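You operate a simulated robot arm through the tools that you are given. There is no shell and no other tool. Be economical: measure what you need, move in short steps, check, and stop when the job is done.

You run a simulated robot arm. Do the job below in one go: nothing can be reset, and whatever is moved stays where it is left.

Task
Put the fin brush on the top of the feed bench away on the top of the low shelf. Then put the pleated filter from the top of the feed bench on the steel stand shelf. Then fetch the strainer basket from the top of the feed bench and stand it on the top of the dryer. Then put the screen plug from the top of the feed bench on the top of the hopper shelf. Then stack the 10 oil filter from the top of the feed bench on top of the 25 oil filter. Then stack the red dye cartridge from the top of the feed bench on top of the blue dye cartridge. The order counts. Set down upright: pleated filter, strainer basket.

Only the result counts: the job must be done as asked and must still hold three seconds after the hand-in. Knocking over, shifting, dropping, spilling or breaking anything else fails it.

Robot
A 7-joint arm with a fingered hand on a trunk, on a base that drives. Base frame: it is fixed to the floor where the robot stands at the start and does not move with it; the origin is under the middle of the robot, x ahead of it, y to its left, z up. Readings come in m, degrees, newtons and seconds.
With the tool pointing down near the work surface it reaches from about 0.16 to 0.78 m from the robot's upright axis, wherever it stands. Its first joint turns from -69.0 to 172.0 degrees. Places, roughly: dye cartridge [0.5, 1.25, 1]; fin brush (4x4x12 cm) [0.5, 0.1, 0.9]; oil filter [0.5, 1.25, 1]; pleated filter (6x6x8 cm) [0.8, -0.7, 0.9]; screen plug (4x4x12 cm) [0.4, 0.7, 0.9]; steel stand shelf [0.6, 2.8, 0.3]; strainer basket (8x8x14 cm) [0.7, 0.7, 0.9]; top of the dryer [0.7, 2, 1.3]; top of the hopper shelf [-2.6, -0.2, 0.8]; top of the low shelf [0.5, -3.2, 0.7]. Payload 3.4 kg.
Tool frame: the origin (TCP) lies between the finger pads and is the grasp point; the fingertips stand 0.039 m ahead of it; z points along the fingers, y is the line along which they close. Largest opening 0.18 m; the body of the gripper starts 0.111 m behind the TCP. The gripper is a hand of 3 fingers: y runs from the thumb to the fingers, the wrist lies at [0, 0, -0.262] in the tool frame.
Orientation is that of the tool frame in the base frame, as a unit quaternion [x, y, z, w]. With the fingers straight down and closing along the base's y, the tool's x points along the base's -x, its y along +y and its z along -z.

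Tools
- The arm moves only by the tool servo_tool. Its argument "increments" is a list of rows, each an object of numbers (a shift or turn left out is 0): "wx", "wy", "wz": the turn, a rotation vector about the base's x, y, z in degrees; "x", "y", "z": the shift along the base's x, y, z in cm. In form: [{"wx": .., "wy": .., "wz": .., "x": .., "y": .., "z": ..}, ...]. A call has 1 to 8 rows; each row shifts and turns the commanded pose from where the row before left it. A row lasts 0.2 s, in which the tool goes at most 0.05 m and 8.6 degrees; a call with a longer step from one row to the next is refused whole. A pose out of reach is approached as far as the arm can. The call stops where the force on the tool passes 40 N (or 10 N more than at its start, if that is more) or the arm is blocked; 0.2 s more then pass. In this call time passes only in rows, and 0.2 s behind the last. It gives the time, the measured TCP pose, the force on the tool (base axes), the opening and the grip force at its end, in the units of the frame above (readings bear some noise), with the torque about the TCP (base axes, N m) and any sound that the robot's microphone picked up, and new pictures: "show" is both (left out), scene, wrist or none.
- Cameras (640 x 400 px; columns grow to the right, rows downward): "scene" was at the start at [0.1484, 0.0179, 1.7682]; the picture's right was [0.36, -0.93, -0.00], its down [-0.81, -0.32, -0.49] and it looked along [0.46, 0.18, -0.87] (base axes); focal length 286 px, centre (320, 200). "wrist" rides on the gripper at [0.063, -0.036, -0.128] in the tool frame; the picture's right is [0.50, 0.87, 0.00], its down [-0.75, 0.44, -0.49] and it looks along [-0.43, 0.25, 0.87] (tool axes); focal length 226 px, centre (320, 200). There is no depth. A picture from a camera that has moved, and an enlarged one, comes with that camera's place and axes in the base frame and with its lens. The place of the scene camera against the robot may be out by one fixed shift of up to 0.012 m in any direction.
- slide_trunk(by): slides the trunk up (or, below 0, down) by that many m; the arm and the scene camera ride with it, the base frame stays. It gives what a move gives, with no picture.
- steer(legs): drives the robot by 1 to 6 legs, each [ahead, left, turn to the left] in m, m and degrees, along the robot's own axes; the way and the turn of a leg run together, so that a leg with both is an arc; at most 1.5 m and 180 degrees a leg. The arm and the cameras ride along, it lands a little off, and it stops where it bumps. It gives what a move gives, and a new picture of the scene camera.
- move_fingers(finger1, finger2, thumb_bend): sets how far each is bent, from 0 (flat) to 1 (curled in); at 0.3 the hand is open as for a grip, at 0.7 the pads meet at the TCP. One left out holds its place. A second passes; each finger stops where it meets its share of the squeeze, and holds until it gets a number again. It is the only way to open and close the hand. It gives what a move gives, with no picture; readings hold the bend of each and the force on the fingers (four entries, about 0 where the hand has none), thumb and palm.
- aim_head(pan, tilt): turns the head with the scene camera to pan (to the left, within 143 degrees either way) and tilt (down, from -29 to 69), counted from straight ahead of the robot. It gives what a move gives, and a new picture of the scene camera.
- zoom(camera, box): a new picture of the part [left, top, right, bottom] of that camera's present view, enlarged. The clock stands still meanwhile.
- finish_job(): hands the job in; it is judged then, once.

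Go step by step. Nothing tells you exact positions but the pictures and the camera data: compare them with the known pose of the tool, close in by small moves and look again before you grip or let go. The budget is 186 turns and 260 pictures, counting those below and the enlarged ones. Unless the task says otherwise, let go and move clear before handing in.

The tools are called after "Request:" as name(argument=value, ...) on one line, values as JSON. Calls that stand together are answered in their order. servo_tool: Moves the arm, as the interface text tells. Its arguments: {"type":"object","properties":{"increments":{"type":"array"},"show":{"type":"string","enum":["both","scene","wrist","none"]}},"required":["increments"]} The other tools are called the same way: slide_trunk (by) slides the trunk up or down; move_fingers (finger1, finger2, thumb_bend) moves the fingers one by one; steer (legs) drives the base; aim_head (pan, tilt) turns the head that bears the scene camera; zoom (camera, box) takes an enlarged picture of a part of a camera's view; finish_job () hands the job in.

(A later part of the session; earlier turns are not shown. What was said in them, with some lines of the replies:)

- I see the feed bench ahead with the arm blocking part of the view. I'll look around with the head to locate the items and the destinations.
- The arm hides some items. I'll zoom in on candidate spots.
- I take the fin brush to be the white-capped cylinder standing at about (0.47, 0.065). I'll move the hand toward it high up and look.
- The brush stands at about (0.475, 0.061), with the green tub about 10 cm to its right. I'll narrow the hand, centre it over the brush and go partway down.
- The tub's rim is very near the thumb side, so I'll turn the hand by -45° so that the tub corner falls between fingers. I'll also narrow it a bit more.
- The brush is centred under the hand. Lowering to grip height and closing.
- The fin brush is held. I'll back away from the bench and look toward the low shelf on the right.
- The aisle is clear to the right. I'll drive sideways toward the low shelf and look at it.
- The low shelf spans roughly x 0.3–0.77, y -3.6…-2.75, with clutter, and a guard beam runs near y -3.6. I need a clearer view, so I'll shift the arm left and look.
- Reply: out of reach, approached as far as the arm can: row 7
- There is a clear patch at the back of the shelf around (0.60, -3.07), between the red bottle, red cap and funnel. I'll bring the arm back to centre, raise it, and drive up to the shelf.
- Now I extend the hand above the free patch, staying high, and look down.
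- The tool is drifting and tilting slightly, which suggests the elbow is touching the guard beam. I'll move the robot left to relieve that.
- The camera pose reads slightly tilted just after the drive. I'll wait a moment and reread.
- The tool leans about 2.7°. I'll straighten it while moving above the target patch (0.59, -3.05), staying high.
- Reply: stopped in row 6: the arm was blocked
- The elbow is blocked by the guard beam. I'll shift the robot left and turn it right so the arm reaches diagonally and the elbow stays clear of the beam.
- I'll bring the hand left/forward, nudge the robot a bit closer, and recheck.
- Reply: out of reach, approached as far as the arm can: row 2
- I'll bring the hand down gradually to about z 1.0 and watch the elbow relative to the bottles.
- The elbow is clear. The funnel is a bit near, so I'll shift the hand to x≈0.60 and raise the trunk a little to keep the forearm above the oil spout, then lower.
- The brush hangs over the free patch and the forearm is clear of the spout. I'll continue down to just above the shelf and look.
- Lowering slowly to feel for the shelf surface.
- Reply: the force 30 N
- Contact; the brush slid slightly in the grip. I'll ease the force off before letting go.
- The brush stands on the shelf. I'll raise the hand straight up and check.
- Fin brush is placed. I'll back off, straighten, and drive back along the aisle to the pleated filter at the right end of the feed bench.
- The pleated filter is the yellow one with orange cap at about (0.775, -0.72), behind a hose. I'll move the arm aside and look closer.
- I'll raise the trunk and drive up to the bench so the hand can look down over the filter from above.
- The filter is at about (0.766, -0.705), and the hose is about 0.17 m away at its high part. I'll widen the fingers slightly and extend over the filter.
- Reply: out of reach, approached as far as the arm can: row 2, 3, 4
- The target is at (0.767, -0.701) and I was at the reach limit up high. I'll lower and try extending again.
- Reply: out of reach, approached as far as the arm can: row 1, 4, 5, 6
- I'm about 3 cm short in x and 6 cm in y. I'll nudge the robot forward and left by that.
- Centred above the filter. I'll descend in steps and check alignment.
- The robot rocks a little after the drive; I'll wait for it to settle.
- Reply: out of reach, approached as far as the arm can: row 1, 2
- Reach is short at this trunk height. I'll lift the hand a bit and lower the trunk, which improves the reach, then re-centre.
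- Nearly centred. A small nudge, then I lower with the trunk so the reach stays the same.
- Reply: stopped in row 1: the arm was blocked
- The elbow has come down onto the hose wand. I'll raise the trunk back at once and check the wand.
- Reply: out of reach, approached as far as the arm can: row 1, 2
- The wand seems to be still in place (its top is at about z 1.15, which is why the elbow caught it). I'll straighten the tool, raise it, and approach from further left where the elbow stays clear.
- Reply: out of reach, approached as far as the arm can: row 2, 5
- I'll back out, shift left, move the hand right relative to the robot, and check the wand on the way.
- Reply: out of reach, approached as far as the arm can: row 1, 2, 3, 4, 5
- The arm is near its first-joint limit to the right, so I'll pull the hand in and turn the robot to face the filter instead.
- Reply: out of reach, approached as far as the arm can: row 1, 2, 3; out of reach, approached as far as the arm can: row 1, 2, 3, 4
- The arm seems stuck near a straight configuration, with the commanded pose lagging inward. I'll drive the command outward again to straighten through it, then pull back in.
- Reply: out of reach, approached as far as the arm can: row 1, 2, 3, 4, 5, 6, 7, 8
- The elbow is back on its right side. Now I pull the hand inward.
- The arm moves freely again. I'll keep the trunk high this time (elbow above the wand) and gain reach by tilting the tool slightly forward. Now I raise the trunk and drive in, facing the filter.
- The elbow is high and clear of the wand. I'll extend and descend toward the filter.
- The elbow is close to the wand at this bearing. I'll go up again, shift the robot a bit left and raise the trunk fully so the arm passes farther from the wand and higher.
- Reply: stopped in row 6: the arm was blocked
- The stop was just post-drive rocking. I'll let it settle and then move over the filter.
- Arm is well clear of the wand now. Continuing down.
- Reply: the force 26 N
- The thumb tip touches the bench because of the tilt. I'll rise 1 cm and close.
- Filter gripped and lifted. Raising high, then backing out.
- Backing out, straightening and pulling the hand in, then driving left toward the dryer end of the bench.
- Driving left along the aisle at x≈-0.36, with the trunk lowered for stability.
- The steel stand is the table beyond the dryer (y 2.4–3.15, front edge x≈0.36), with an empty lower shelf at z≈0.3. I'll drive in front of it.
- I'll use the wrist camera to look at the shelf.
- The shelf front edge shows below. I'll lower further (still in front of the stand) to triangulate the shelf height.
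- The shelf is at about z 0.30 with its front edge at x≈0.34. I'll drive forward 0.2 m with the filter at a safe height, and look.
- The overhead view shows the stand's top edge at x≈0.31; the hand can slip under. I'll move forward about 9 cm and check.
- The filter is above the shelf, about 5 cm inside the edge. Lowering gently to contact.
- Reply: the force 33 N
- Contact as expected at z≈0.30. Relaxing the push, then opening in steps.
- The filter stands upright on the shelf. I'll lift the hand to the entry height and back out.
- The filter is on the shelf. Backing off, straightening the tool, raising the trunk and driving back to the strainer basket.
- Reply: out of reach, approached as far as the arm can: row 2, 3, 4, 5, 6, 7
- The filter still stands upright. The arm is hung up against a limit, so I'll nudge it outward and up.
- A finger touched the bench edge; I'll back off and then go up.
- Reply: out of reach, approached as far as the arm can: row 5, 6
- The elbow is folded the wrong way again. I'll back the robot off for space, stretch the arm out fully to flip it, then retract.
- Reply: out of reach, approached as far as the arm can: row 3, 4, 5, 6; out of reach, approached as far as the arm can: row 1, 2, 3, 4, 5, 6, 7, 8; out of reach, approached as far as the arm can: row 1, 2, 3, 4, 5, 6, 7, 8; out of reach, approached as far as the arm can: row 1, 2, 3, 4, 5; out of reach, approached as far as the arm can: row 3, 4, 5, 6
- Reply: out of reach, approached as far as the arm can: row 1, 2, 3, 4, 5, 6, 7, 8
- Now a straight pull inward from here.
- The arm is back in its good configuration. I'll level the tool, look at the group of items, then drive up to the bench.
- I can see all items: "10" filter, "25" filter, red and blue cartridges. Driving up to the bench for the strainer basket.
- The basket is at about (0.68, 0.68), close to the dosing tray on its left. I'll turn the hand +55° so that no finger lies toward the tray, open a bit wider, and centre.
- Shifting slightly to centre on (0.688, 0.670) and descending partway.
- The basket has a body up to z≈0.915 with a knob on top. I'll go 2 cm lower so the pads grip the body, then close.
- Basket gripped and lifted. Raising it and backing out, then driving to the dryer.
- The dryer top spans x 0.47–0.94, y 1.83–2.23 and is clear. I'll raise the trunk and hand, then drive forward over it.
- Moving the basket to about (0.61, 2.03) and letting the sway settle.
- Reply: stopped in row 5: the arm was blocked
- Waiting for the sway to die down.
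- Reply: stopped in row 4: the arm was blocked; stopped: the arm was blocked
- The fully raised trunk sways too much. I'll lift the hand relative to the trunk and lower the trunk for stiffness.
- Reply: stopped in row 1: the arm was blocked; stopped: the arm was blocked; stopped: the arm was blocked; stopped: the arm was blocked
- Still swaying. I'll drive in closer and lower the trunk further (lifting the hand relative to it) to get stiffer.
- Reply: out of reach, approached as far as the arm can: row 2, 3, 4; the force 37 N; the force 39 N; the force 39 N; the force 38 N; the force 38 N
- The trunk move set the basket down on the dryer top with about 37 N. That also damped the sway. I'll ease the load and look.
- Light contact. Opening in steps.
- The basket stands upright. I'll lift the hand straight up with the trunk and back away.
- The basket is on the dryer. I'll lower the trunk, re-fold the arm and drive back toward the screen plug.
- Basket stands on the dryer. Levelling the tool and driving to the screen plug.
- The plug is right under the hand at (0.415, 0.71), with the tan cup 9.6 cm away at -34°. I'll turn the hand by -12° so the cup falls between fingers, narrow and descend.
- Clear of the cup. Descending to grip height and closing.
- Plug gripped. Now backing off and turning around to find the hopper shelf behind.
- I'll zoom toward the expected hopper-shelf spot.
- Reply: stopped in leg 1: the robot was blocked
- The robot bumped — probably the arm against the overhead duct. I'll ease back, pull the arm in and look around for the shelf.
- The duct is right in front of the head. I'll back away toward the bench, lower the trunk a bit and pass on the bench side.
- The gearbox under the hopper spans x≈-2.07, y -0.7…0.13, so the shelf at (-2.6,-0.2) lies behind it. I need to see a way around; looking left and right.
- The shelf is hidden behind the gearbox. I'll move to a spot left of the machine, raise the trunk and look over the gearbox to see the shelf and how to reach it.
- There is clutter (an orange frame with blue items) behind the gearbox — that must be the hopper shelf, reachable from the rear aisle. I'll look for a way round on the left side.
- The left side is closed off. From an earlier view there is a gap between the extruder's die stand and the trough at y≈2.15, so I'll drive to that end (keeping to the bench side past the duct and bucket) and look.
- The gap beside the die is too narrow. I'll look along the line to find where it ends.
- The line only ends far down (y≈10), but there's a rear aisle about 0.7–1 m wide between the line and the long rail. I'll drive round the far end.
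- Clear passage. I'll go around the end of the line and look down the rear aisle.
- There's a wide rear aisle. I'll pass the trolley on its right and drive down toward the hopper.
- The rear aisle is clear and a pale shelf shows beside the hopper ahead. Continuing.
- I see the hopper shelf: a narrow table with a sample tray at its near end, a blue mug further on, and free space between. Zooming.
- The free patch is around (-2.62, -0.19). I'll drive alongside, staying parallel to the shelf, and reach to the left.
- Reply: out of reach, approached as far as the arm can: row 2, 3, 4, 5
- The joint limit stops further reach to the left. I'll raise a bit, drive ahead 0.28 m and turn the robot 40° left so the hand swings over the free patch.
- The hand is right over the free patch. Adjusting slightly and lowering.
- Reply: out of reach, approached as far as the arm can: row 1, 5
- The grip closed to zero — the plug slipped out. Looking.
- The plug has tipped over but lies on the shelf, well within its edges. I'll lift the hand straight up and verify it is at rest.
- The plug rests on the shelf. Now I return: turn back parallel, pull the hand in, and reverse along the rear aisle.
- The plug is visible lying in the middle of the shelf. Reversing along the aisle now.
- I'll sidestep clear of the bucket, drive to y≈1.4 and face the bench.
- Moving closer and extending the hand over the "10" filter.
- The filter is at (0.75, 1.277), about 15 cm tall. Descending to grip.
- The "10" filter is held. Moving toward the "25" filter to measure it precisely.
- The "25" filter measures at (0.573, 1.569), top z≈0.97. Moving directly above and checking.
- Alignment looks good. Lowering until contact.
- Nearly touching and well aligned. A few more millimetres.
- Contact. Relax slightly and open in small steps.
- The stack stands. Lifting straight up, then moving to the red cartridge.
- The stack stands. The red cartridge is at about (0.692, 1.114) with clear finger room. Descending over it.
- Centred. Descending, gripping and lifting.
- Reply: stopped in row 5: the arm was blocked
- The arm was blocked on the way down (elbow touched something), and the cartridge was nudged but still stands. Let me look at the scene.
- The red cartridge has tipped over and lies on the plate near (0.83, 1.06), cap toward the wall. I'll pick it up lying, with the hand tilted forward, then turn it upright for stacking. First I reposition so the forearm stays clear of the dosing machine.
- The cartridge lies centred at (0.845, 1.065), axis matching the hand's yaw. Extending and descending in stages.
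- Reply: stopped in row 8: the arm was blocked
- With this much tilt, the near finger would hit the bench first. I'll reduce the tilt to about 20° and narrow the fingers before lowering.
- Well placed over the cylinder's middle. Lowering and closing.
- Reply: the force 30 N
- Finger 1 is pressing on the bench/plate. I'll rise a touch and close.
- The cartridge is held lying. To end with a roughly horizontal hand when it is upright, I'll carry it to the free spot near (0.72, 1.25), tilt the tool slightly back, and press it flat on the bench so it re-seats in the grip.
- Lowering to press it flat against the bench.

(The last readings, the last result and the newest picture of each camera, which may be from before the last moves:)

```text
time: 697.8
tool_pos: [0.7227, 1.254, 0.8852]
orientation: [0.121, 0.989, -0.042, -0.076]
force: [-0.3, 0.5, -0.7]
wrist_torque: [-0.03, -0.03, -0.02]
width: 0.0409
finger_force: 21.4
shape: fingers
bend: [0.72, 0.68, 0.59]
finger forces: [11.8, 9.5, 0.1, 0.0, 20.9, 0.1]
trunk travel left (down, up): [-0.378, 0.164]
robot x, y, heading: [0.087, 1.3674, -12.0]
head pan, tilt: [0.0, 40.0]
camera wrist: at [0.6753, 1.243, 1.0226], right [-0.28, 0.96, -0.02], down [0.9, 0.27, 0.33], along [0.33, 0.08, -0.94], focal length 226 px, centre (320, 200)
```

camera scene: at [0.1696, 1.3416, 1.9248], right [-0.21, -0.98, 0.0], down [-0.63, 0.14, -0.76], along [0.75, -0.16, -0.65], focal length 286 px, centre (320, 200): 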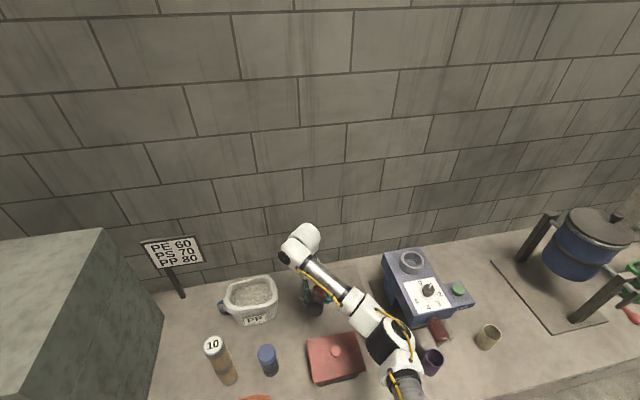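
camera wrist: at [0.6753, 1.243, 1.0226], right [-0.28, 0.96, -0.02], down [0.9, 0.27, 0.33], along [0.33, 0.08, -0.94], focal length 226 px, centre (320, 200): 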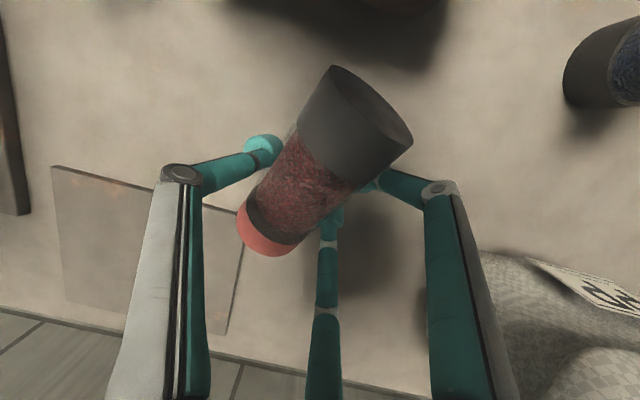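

The cartridge sits centred in the grip, cap ~20° down. I'll lift it high, back the robot off, and rotate it upright (about 109°) in free space.

Request:
servo_tool(increments=[{"z": 4.5}, {"z": 4.5}, {"z": 4.5}, {"z": 4.5}, {"z": 4.5}, {"z": 4.5}, {"z": 4.5}], show="none")

Request:
steer(legs=[[-0.3, 0, 0]])

Request:
servo_tool(increments=[{"wx": -2.67, "wy": -7.96}, {"wx": -2.67, "wy": -7.96}, {"wx": -2.67, "wy": -7.96}, {"wx": -2.67, "wy": -7.96}, {"wx": -2.67, "wy": -7.96}, {"wx": -2.67, "wy": -7.96}, {"wx": -2.67, "wy": -7.96}], show="none")

Request:
servo_tool(increments=[{"wx": -2.67, "wy": -7.96}, {"wx": -2.67, "wy": -7.96}, {"wx": -2.67, "wy": -7.96}, {"wx": -2.67, "wy": -7.96}, {"wx": -2.67, "wy": -7.96}, {"wx": -2.67, "wy": -7.96}, {"z": 0}], show="both")

```text
time: 699.4
tool_pos: [0.7228, 1.2526, 1.2013]
orientation: [0.121, 0.989, -0.043, -0.075]
force: [0.1, 0.0, -1.3]
wrist_torque: [0.02, -0.03, 0.01]
width: 0.0374
finger_force: 20.1
shape: fingers
bend: [0.72, 0.68, 0.6]
finger forces: [10.4, 9.9, 0.0, 0.1, 19.5, 0.0]
trunk travel left (down, up): [-0.378, 0.164]
robot x, y, heading: [0.0908, 1.3655, -12.3]
head pan, tilt: [0.0, 40.0]
```

```text
time: 701.5
tool_pos: [0.4327, 1.3126, 1.2001]
orientation: [0.12, 0.989, -0.042, -0.076]
force: [-1.2, 0.1, -1.5]
wrist_torque: [0.04, -0.01, -0.04]
width: 0.0373
finger_force: 19.4
shape: fingers
bend: [0.72, 0.68, 0.6]
finger forces: [10.3, 9.9, 0.0, 0.0, 19.5, 0.0]
trunk travel left (down, up): [-0.378, 0.164]
robot x, y, heading: [-0.204, 1.4294, -11.9]
head pan, tilt: [0.0, 40.0]
camera scene: at [-0.1224, 1.4037, 1.9248], right [-0.2, -0.98, 0.0], down [-0.63, 0.13, -0.76], along [0.75, -0.16, -0.65], focal length 286 px, centre (320, 200)
```

scene: 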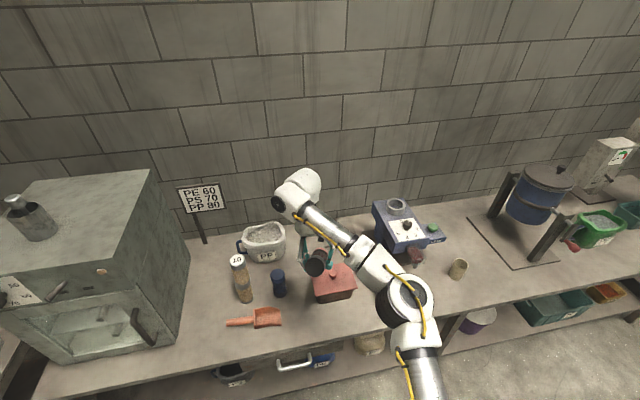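

```text
time: 703.0
tool_pos: [0.4297, 1.3146, 1.2026]
orientation: [0.137, 0.89, -0.135, 0.413]
force: [0.3, 0.2, -1.1]
wrist_torque: [0.06, -0.01, -0.03]
width: 0.0372
finger_force: 20.2
shape: fingers
bend: [0.72, 0.69, 0.6]
finger forces: [10.5, 10.0, 0.0, 0.0, 19.9, 0.0]
trunk travel left (down, up): [-0.378, 0.164]
robot x, y, heading: [-0.2046, 1.4299, -11.7]
head pan, tilt: [0.0, 40.0]
```

```text
time: 704.6
tool_pos: [0.4288, 1.3155, 1.2017]
orientation: [0.122, 0.62, -0.187, 0.752]
force: [-0.4, -0.6, -1.5]
wrist_torque: [0.01, -0.02, -0.01]
width: 0.0372
finger_force: 20.0
shape: fingers
bend: [0.72, 0.69, 0.6]
finger forces: [10.1, 10.0, 0.1, 0.0, 19.7, 0.0]
trunk travel left (down, up): [-0.378, 0.164]
robot x, y, heading: [-0.2051, 1.4311, -11.8]
head pan, tilt: [0.0, 40.0]
camera scene: at [-0.1241, 1.4027, 1.9249], right [-0.2, -0.98, 0.0], down [-0.63, 0.13, -0.76], along [0.75, -0.16, -0.65], focal length 286 px, centre (320, 200)
camera wrist: at [0.3093, 1.3287, 1.1159], right [0.46, 0.71, -0.53], down [-0.37, 0.7, 0.62], along [0.81, -0.09, 0.58], focal length 226 px, centre (320, 200)
```

scene: 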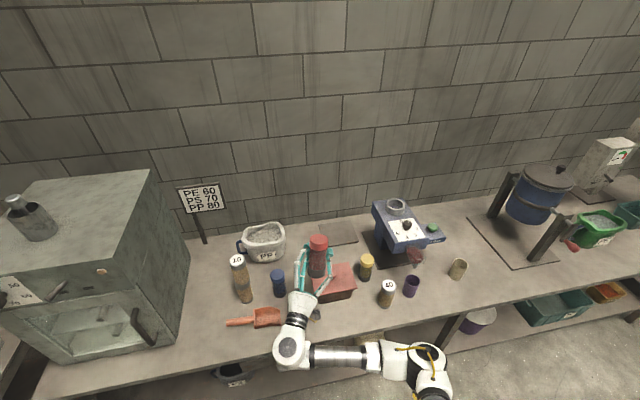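
wrist: 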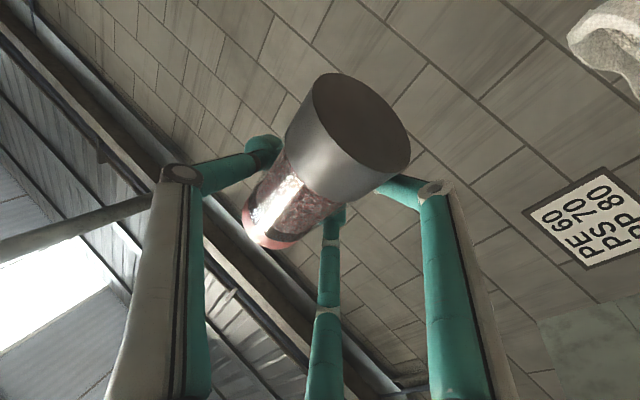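

The cartridge is now upright with the cap on top. Zooming to check how vertical it is.

Request:
zoom(camera="scene", box=[220, 210, 400, 330])

```text
3.33 times, centred on (310, 270) of scene
camera zoom: at [-0.1241, 1.4027, 1.9249], right [-0.2, -0.98, 0.0], down [-0.63, 0.13, -0.76], along [0.75, -0.16, -0.65], focal length 954 px, centre (353, -33)
```

zoom: 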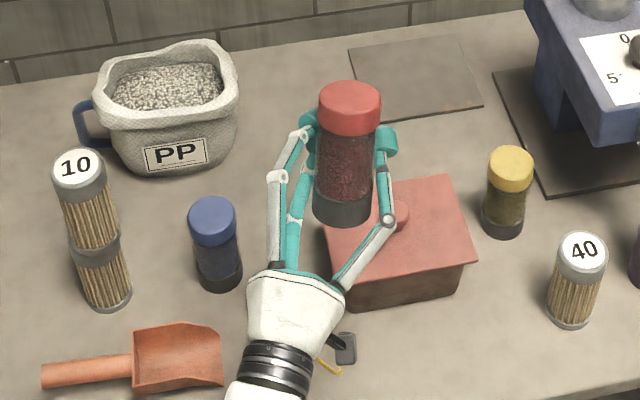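

It leans a few degrees (cap away/right). I'll correct part of the lean, yaw the hand +45° so it clears the filter stack and scoop, and move toward the blue cartridge.

Request:
servo_tool(increments=[{"wx": -3.3, "wy": -6}, {"wz": 7.5, "x": 2, "y": 2}, {"wz": 7.5, "x": 2, "y": 2}, {"wz": 7.5, "x": 2, "y": 2}, {"wz": 7.5, "x": 2, "y": 2}, {"wz": 7.5, "x": 2, "y": 2}, {"wz": 7.5, "x": 2}, {"z": -2}], show="scene")

Request:
zoom(camera="scene", box=[200, 200, 380, 320])

```text
time: 706.5
tool_pos: [0.5504, 1.4148, 1.182]
orientation: [-0.117, 0.572, 0.117, 0.804]
force: [-0.1, -0.2, -1.0]
wrist_torque: [0.01, 0.05, -0.02]
width: 0.0365
finger_force: 20.0
shape: fingers
bend: [0.72, 0.69, 0.6]
finger forces: [9.9, 10.0, 0.0, 0.0, 19.4, 0.1]
trunk travel left (down, up): [-0.378, 0.164]
robot x, y, heading: [-0.206, 1.4296, -11.8]
head pan, tilt: [0.0, 40.0]
camera scene: at [-0.1239, 1.4017, 1.9249], right [-0.2, -0.98, 0.0], down [-0.63, 0.13, -0.76], along [0.75, -0.15, -0.65], focal length 286 px, centre (320, 200)
```

scene: 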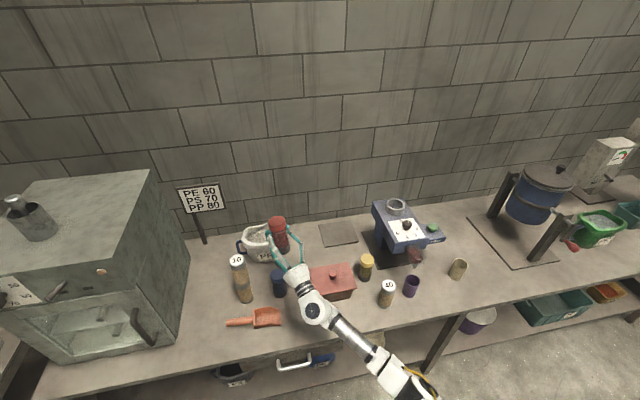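

```text
3.33 times, centred on (290, 260) of scene
camera zoom: at [-0.1239, 1.4017, 1.9249], right [-0.2, -0.98, 0.0], down [-0.63, 0.13, -0.76], along [0.75, -0.15, -0.65], focal length 954 px, centre (420, 0)
```

zoom: 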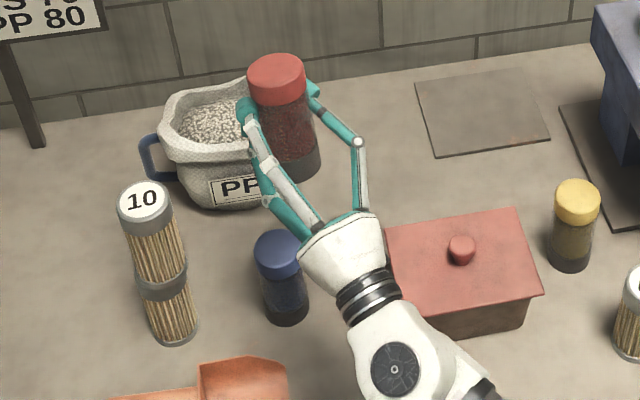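

Blue measures at (0.574, 1.439) and the held cartridge's base at (0.551, 1.404) in the same image. Correcting the side lean, shifting above blue and lowering partway.

Request:
servo_tool(increments=[{"wx": 2.5, "wy": 0.9, "x": 1.1, "y": 1.6}, {"x": 1.1, "y": 1.5}, {"z": -3}, {"z": -3}, {"z": -2}, {"z": 0}, {"z": 0}], show="scene")

Request:
zoom(camera="scene", box=[220, 210, 360, 320])

```text
time: 708.0
tool_pos: [0.5715, 1.4454, 1.1018]
orientation: [-0.099, 0.576, 0.131, 0.801]
force: [0.0, 0.1, -1.7]
wrist_torque: [0.03, 0.01, -0.01]
width: 0.0368
finger_force: 19.5
shape: fingers
bend: [0.72, 0.69, 0.6]
finger forces: [9.9, 10.1, 0.0, 0.0, 19.7, 0.0]
trunk travel left (down, up): [-0.378, 0.164]
robot x, y, heading: [-0.2029, 1.4277, -11.6]
head pan, tilt: [0.0, 40.0]
no pictures are left
```

```text
refused: no pictures are left
```

I'm out of pictures, so I finish by touch. The base should be within a few millimetres of blue's axis; lowering gently to feel contact.

Request:
servo_tool(increments=[{"x": 0.2, "z": -2}, {"z": -2}, {"z": -1.5}, {"z": -0.5}, {"z": -0.5}, {"z": 0}], show="none")

Request:
servo_tool(increments=[{"z": -0.4}, {"z": -0.3}, {"z": 0}], show="none")

```text
time: 709.5
tool_pos: [0.5728, 1.4452, 1.0364]
orientation: [-0.099, 0.576, 0.132, 0.801]
force: [-0.9, 0.2, -1.6]
wrist_torque: [0.01, 0.05, 0.0]
width: 0.0368
finger_force: 19.9
shape: fingers
bend: [0.72, 0.69, 0.6]
finger forces: [9.8, 10.0, 0.1, 0.0, 19.6, 0.0]
trunk travel left (down, up): [-0.378, 0.164]
robot x, y, heading: [-0.2064, 1.4272, -11.7]
head pan, tilt: [0.0, 40.0]
no pictures are left
```

```text
time: 710.2
tool_pos: [0.5732, 1.4455, 1.0287]
orientation: [-0.099, 0.576, 0.131, 0.801]
force: [0.2, 0.0, -1.5]
wrist_torque: [0.04, 0.02, 0.0]
width: 0.0365
finger_force: 19.5
shape: fingers
bend: [0.72, 0.69, 0.6]
finger forces: [9.8, 10.0, 0.0, 0.0, 19.5, 0.0]
trunk travel left (down, up): [-0.378, 0.164]
robot x, y, heading: [-0.2033, 1.4295, -11.6]
head pan, tilt: [0.0, 40.0]
no pictures are left
```

Request:
servo_tool(increments=[{"z": -0.3}, {"z": -0.3}, {"z": 0}], show="none")

Request:
servo_tool(increments=[{"z": -0.3}, {"z": -0.2}, {"z": 0}], show="none")

Request:
servo_tool(increments=[{"z": -0.2}, {"z": -0.2}, {"z": 0}], show="none")

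```text
time: 711.0
tool_pos: [0.5721, 1.4451, 1.024]
orientation: [-0.099, 0.576, 0.131, 0.801]
force: [0.2, 0.6, -1.4]
wrist_torque: [-0.02, 0.0, 0.01]
width: 0.0369
finger_force: 19.6
shape: fingers
bend: [0.72, 0.69, 0.6]
finger forces: [9.8, 10.0, 0.0, 0.1, 19.6, 0.0]
trunk travel left (down, up): [-0.378, 0.164]
robot x, y, heading: [-0.209, 1.4287, -11.8]
head pan, tilt: [0.0, 40.0]
no pictures are left
```

```text
time: 711.9
tool_pos: [0.573, 1.4448, 1.0176]
orientation: [-0.099, 0.576, 0.131, 0.801]
force: [-0.1, -0.3, -2.0]
wrist_torque: [0.02, 0.0, 0.01]
width: 0.0366
finger_force: 19.5
shape: fingers
bend: [0.72, 0.69, 0.6]
finger forces: [9.8, 9.9, 0.1, 0.1, 19.5, 0.1]
trunk travel left (down, up): [-0.378, 0.164]
robot x, y, heading: [-0.2063, 1.4309, -11.7]
head pan, tilt: [0.0, 40.0]
no pictures are left
```

```text
time: 712.6
tool_pos: [0.5732, 1.4465, 1.0147]
orientation: [-0.098, 0.576, 0.13, 0.801]
force: [0.0, 1.2, -0.6]
wrist_torque: [-0.03, 0.03, 0.0]
width: 0.0367
finger_force: 19.8
shape: fingers
bend: [0.72, 0.69, 0.6]
finger forces: [9.8, 10.0, 0.0, 0.1, 19.7, 0.1]
trunk travel left (down, up): [-0.378, 0.164]
robot x, y, heading: [-0.2056, 1.4279, -11.8]
head pan, tilt: [0.0, 40.0]
no pictures are left
```

Request:
servo_tool(increments=[{"z": -0.2}, {"z": 0}, {"z": 0}], show="none")

Request:
servo_tool(increments=[{"z": -0.2}, {"z": 0}, {"z": 0}], show="none")

Request:
servo_tool(increments=[{"z": -0.2}, {"z": 0}, {"z": 0}], show="none")

```text
time: 713.5
tool_pos: [0.5729, 1.446, 1.013]
orientation: [-0.099, 0.575, 0.131, 0.801]
force: [0.4, -1.1, 2.2]
wrist_torque: [-0.02, -0.08, 0.01]
width: 0.0365
finger_force: 19.2
shape: fingers
bend: [0.72, 0.69, 0.6]
finger forces: [10.0, 9.7, 0.1, 0.0, 19.3, 0.0]
trunk travel left (down, up): [-0.378, 0.164]
robot x, y, heading: [-0.2033, 1.4305, -11.6]
head pan, tilt: [0.0, 40.0]
no pictures are left
```

```text
time: 714.2
tool_pos: [0.5712, 1.4466, 1.0118]
orientation: [-0.098, 0.575, 0.13, 0.802]
force: [-0.8, -0.6, 7.5]
wrist_torque: [-0.11, -0.26, -0.04]
width: 0.0365
finger_force: 19.1
shape: fingers
bend: [0.72, 0.69, 0.6]
finger forces: [10.7, 8.7, 0.1, 0.0, 19.0, 0.0]
trunk travel left (down, up): [-0.378, 0.164]
robot x, y, heading: [-0.2052, 1.4291, -11.7]
head pan, tilt: [0.0, 40.0]
no pictures are left
```

```text
time: 715.0
tool_pos: [0.5726, 1.4457, 1.0102]
orientation: [-0.098, 0.575, 0.13, 0.802]
force: [-0.8, -1.4, 13.1]
wrist_torque: [-0.31, -0.48, -0.04]
width: 0.0361
finger_force: 19.6
shape: fingers
bend: [0.73, 0.7, 0.6]
finger forces: [11.0, 9.0, 0.1, 0.0, 19.1, 0.0]
trunk travel left (down, up): [-0.378, 0.164]
robot x, y, heading: [-0.2051, 1.431, -12.0]
head pan, tilt: [0.0, 40.0]
no pictures are left
```

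Contact at the expected height, with the torque showing the far edge touching first (cap leaning away ~5°). I'll lift a few mm, tip the cartridge back about 4°, and touch down again.

Request:
servo_tool(increments=[{"z": 0.6}, {"wx": -1.5, "wy": -3.7, "x": -0.4, "y": 0.15}, {"z": 0}, {"z": -0.2}, {"z": 0}], show="none")

Request:
servo_tool(increments=[{"z": -0.2}, {"z": 0}, {"z": 0}], show="none")

Request:
servo_tool(increments=[{"z": -0.2}, {"z": 0}, {"z": 0}], show="none")

```text
time: 716.2
tool_pos: [0.5694, 1.4475, 1.0115]
orientation: [-0.114, 0.551, 0.121, 0.818]
force: [0.2, -0.3, -2.3]
wrist_torque: [0.01, 0.01, 0.01]
width: 0.0363
finger_force: 20.9
shape: fingers
bend: [0.73, 0.7, 0.6]
finger forces: [11.3, 9.9, 0.0, 0.1, 20.3, 0.0]
trunk travel left (down, up): [-0.378, 0.164]
robot x, y, heading: [-0.2031, 1.4289, -12.0]
head pan, tilt: [0.0, 40.0]
no pictures are left
```

```text
time: 717.0
tool_pos: [0.5684, 1.4482, 1.0109]
orientation: [-0.114, 0.552, 0.12, 0.817]
force: [-1.0, 0.2, -1.8]
wrist_torque: [0.0, 0.0, 0.0]
width: 0.0361
finger_force: 21.1
shape: fingers
bend: [0.73, 0.7, 0.6]
finger forces: [11.3, 9.9, 0.0, 0.0, 20.3, 0.0]
trunk travel left (down, up): [-0.378, 0.164]
robot x, y, heading: [-0.204, 1.4302, -11.7]
head pan, tilt: [0.0, 40.0]
no pictures are left
```

```text
time: 717.9
tool_pos: [0.568, 1.4479, 1.0088]
orientation: [-0.113, 0.55, 0.12, 0.819]
force: [-0.6, -0.5, 1.0]
wrist_torque: [0.03, -0.09, -0.02]
width: 0.0364
finger_force: 20.2
shape: fingers
bend: [0.73, 0.7, 0.6]
finger forces: [11.3, 9.7, 0.0, 0.0, 20.0, 0.0]
trunk travel left (down, up): [-0.378, 0.164]
robot x, y, heading: [-0.2036, 1.4316, -11.5]
head pan, tilt: [0.0, 40.0]
no pictures are left
```

Request:
servo_tool(increments=[{"z": -0.2}, {"z": 0}, {"z": 0}], show="none")

Request:
servo_tool(increments=[{"z": -0.15}, {"z": 0}, {"z": 0}], show="none")

```text
time: 718.6
tool_pos: [0.5684, 1.4467, 1.0078]
orientation: [-0.113, 0.55, 0.121, 0.818]
force: [-0.3, -0.4, 6.5]
wrist_torque: [-0.09, -0.26, -0.03]
width: 0.0362
finger_force: 19.9
shape: fingers
bend: [0.73, 0.7, 0.6]
finger forces: [11.5, 9.3, 0.1, 0.0, 19.7, 0.0]
trunk travel left (down, up): [-0.378, 0.164]
robot x, y, heading: [-0.2028, 1.4276, -11.8]
head pan, tilt: [0.0, 40.0]
no pictures are left
```

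```text
time: 719.5
tool_pos: [0.5677, 1.4485, 1.0058]
orientation: [-0.113, 0.55, 0.12, 0.818]
force: [-1.3, -0.1, 11.6]
wrist_torque: [-0.17, -0.43, -0.01]
width: 0.036
finger_force: 21.5
shape: fingers
bend: [0.73, 0.7, 0.6]
finger forces: [12.0, 9.6, 0.0, 0.0, 20.1, 0.1]
trunk travel left (down, up): [-0.378, 0.164]
robot x, y, heading: [-0.2013, 1.4272, -12.0]
head pan, tilt: [0.0, 40.0]
no pictures are left
```

Alignment reads good (contact is at the far edge; base centre ≈ blue's axis). I'll unload slightly and open the fingers in small, even steps.

Request:
servo_tool(increments=[{"z": 0.2}, {"z": 0}], show="none")

Request:
move_fingers(finger1=0.705, finger2=0.675, thumb_bend=0.575)

Request:
move_fingers(finger1=0.65, finger2=0.62, thumb_bend=0.52)

Request:
move_fingers(finger1=0.5, finger2=0.5, thumb_bend=0.42)

```text
time: 720.0
tool_pos: [0.5697, 1.4476, 1.0067]
orientation: [-0.114, 0.552, 0.12, 0.817]
force: [-0.7, -0.9, 9.3]
wrist_torque: [-0.15, -0.35, -0.02]
width: 0.036
finger_force: 20.7
shape: fingers
bend: [0.73, 0.7, 0.6]
finger forces: [12.0, 9.5, 0.0, 0.0, 20.2, 0.0]
trunk travel left (down, up): [-0.378, 0.164]
robot x, y, heading: [-0.2053, 1.4331, -11.6]
head pan, tilt: [0.0, 40.0]
no pictures are left
```

```text
time: 721.0
tool_pos: [0.5682, 1.4472, 1.0058]
orientation: [-0.113, 0.552, 0.12, 0.817]
force: [-0.9, -0.4, 1.0]
wrist_torque: [0.02, -0.05, -0.02]
width: 0.0376
finger_force: 6.8
shape: fingers
bend: [0.69, 0.66, 0.54]
finger forces: [3.3, 3.0, 0.1, 0.0, 6.3, 0.1]
trunk travel left (down, up): [-0.378, 0.164]
robot x, y, heading: [-0.2071, 1.4302, -11.9]
head pan, tilt: [0.0, 40.0]
```

```text
time: 722.0
tool_pos: [0.5696, 1.4482, 1.0075]
orientation: [-0.113, 0.551, 0.12, 0.818]
force: [-0.8, 0.7, 0.5]
wrist_torque: [0.01, 0.01, -0.01]
width: 0.0418
finger_force: 0.3
shape: fingers
bend: [0.65, 0.62, 0.52]
finger forces: [0.0, 0.4, 0.0, 0.0, 0.0, 0.1]
trunk travel left (down, up): [-0.378, 0.164]
robot x, y, heading: [-0.2063, 1.4276, -11.8]
head pan, tilt: [0.0, 40.0]
```

```text
time: 723.0
tool_pos: [0.5698, 1.4474, 1.0063]
orientation: [-0.113, 0.551, 0.12, 0.818]
force: [0.1, 0.1, -0.1]
wrist_torque: [-0.01, 0.0, -0.02]
width: 0.0886
finger_force: 0.0
shape: fingers
bend: [0.5, 0.5, 0.42]
finger forces: [0.0, 0.0, 0.1, 0.1, 0.1, 0.0]
trunk travel left (down, up): [-0.378, 0.164]
robot x, y, heading: [-0.2067, 1.4299, -11.7]
head pan, tilt: [0.0, 40.0]
```

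The cartridge stands free of all fingers. I'll shift 4 mm left for clearance and withdraw the hand horizontally along its pointing direction.

Request:
servo_tool(increments=[{"x": -0.13, "y": 0.36}, {"z": 0}], show="none")

Request:
servo_tool(increments=[{"x": -0.94, "y": -0.34}, {"x": -1.4, "y": -0.51}, {"x": -1.9, "y": -0.68}, {"x": -2.3, "y": -0.84}, {"x": -2.8, "y": -1.0}, {"x": -2.8, "y": -1.0}], show="none")

```text
time: 723.6
tool_pos: [0.5668, 1.4502, 1.0067]
orientation: [-0.114, 0.552, 0.121, 0.817]
force: [0.5, -0.6, -0.3]
wrist_torque: [0.04, -0.01, -0.02]
width: 0.0888
finger_force: 0.0
shape: fingers
bend: [0.5, 0.5, 0.42]
finger forces: [0.1, 0.0, 0.0, 0.0, 0.1, 0.1]
trunk travel left (down, up): [-0.378, 0.164]
robot x, y, heading: [-0.2048, 1.4295, -11.7]
head pan, tilt: [0.0, 40.0]
no pictures are left
```

```text
time: 725.0
tool_pos: [0.4449, 1.4075, 1.0083]
orientation: [-0.113, 0.55, 0.12, 0.818]
force: [0.0, 0.3, 1.1]
wrist_torque: [-0.01, 0.02, 0.0]
width: 0.0888
finger_force: 0.1
shape: fingers
bend: [0.5, 0.5, 0.42]
finger forces: [0.0, 0.0, 0.0, 0.1, 0.1, 0.0]
trunk travel left (down, up): [-0.378, 0.164]
robot x, y, heading: [-0.2059, 1.4293, -11.8]
head pan, tilt: [0.0, 40.0]
no pictures are left
```

No contact during withdrawal and no sounds. I back off a little more and hand in.

Request:
steer(legs=[[-0.12, 0, 0]])

Request:
finish_job()

```text
time: 726.3
tool_pos: [0.3284, 1.4329, 1.0088]
orientation: [-0.113, 0.551, 0.119, 0.818]
force: [-0.9, 1.0, 1.1]
wrist_torque: [-0.01, 0.0, -0.03]
width: 0.0888
finger_force: 0.1
shape: fingers
bend: [0.5, 0.5, 0.42]
finger forces: [0.0, 0.0, 0.0, 0.0, 0.0, 0.0]
trunk travel left (down, up): [-0.378, 0.164]
robot x, y, heading: [-0.3236, 1.4527, -11.7]
head pan, tilt: [0.0, 40.0]
```

```text
The job is handed in.
```

I moved all six items in the order asked and handed the job in, but the last stack (red on blue) was placed by touch and never checked by picture. The picture budget ran out just before it. The force readings put the red cartridge on the blue one's axis, and nothing touched it as I drew the hand away.

- **Seen in place:** the fin brush is on the low shelf, and the pleated filter and strainer basket stand upright. The 10 oil filter stands on the 25.
- **Screen plug:** it slipped from the grip at the hopper shelf and lies on its side there, well inside the edges.
- **Contacts along the way:** the arm leaned on the hose wand at the right end of the bench. The robot also bumped near the overhead duct, and the arm was blocked over the dosing machine. I saw nothing shifted in the pictures afterwards.
- **Red cartridge:** I knocked it over in picking it up, then turned it upright before stacking it.
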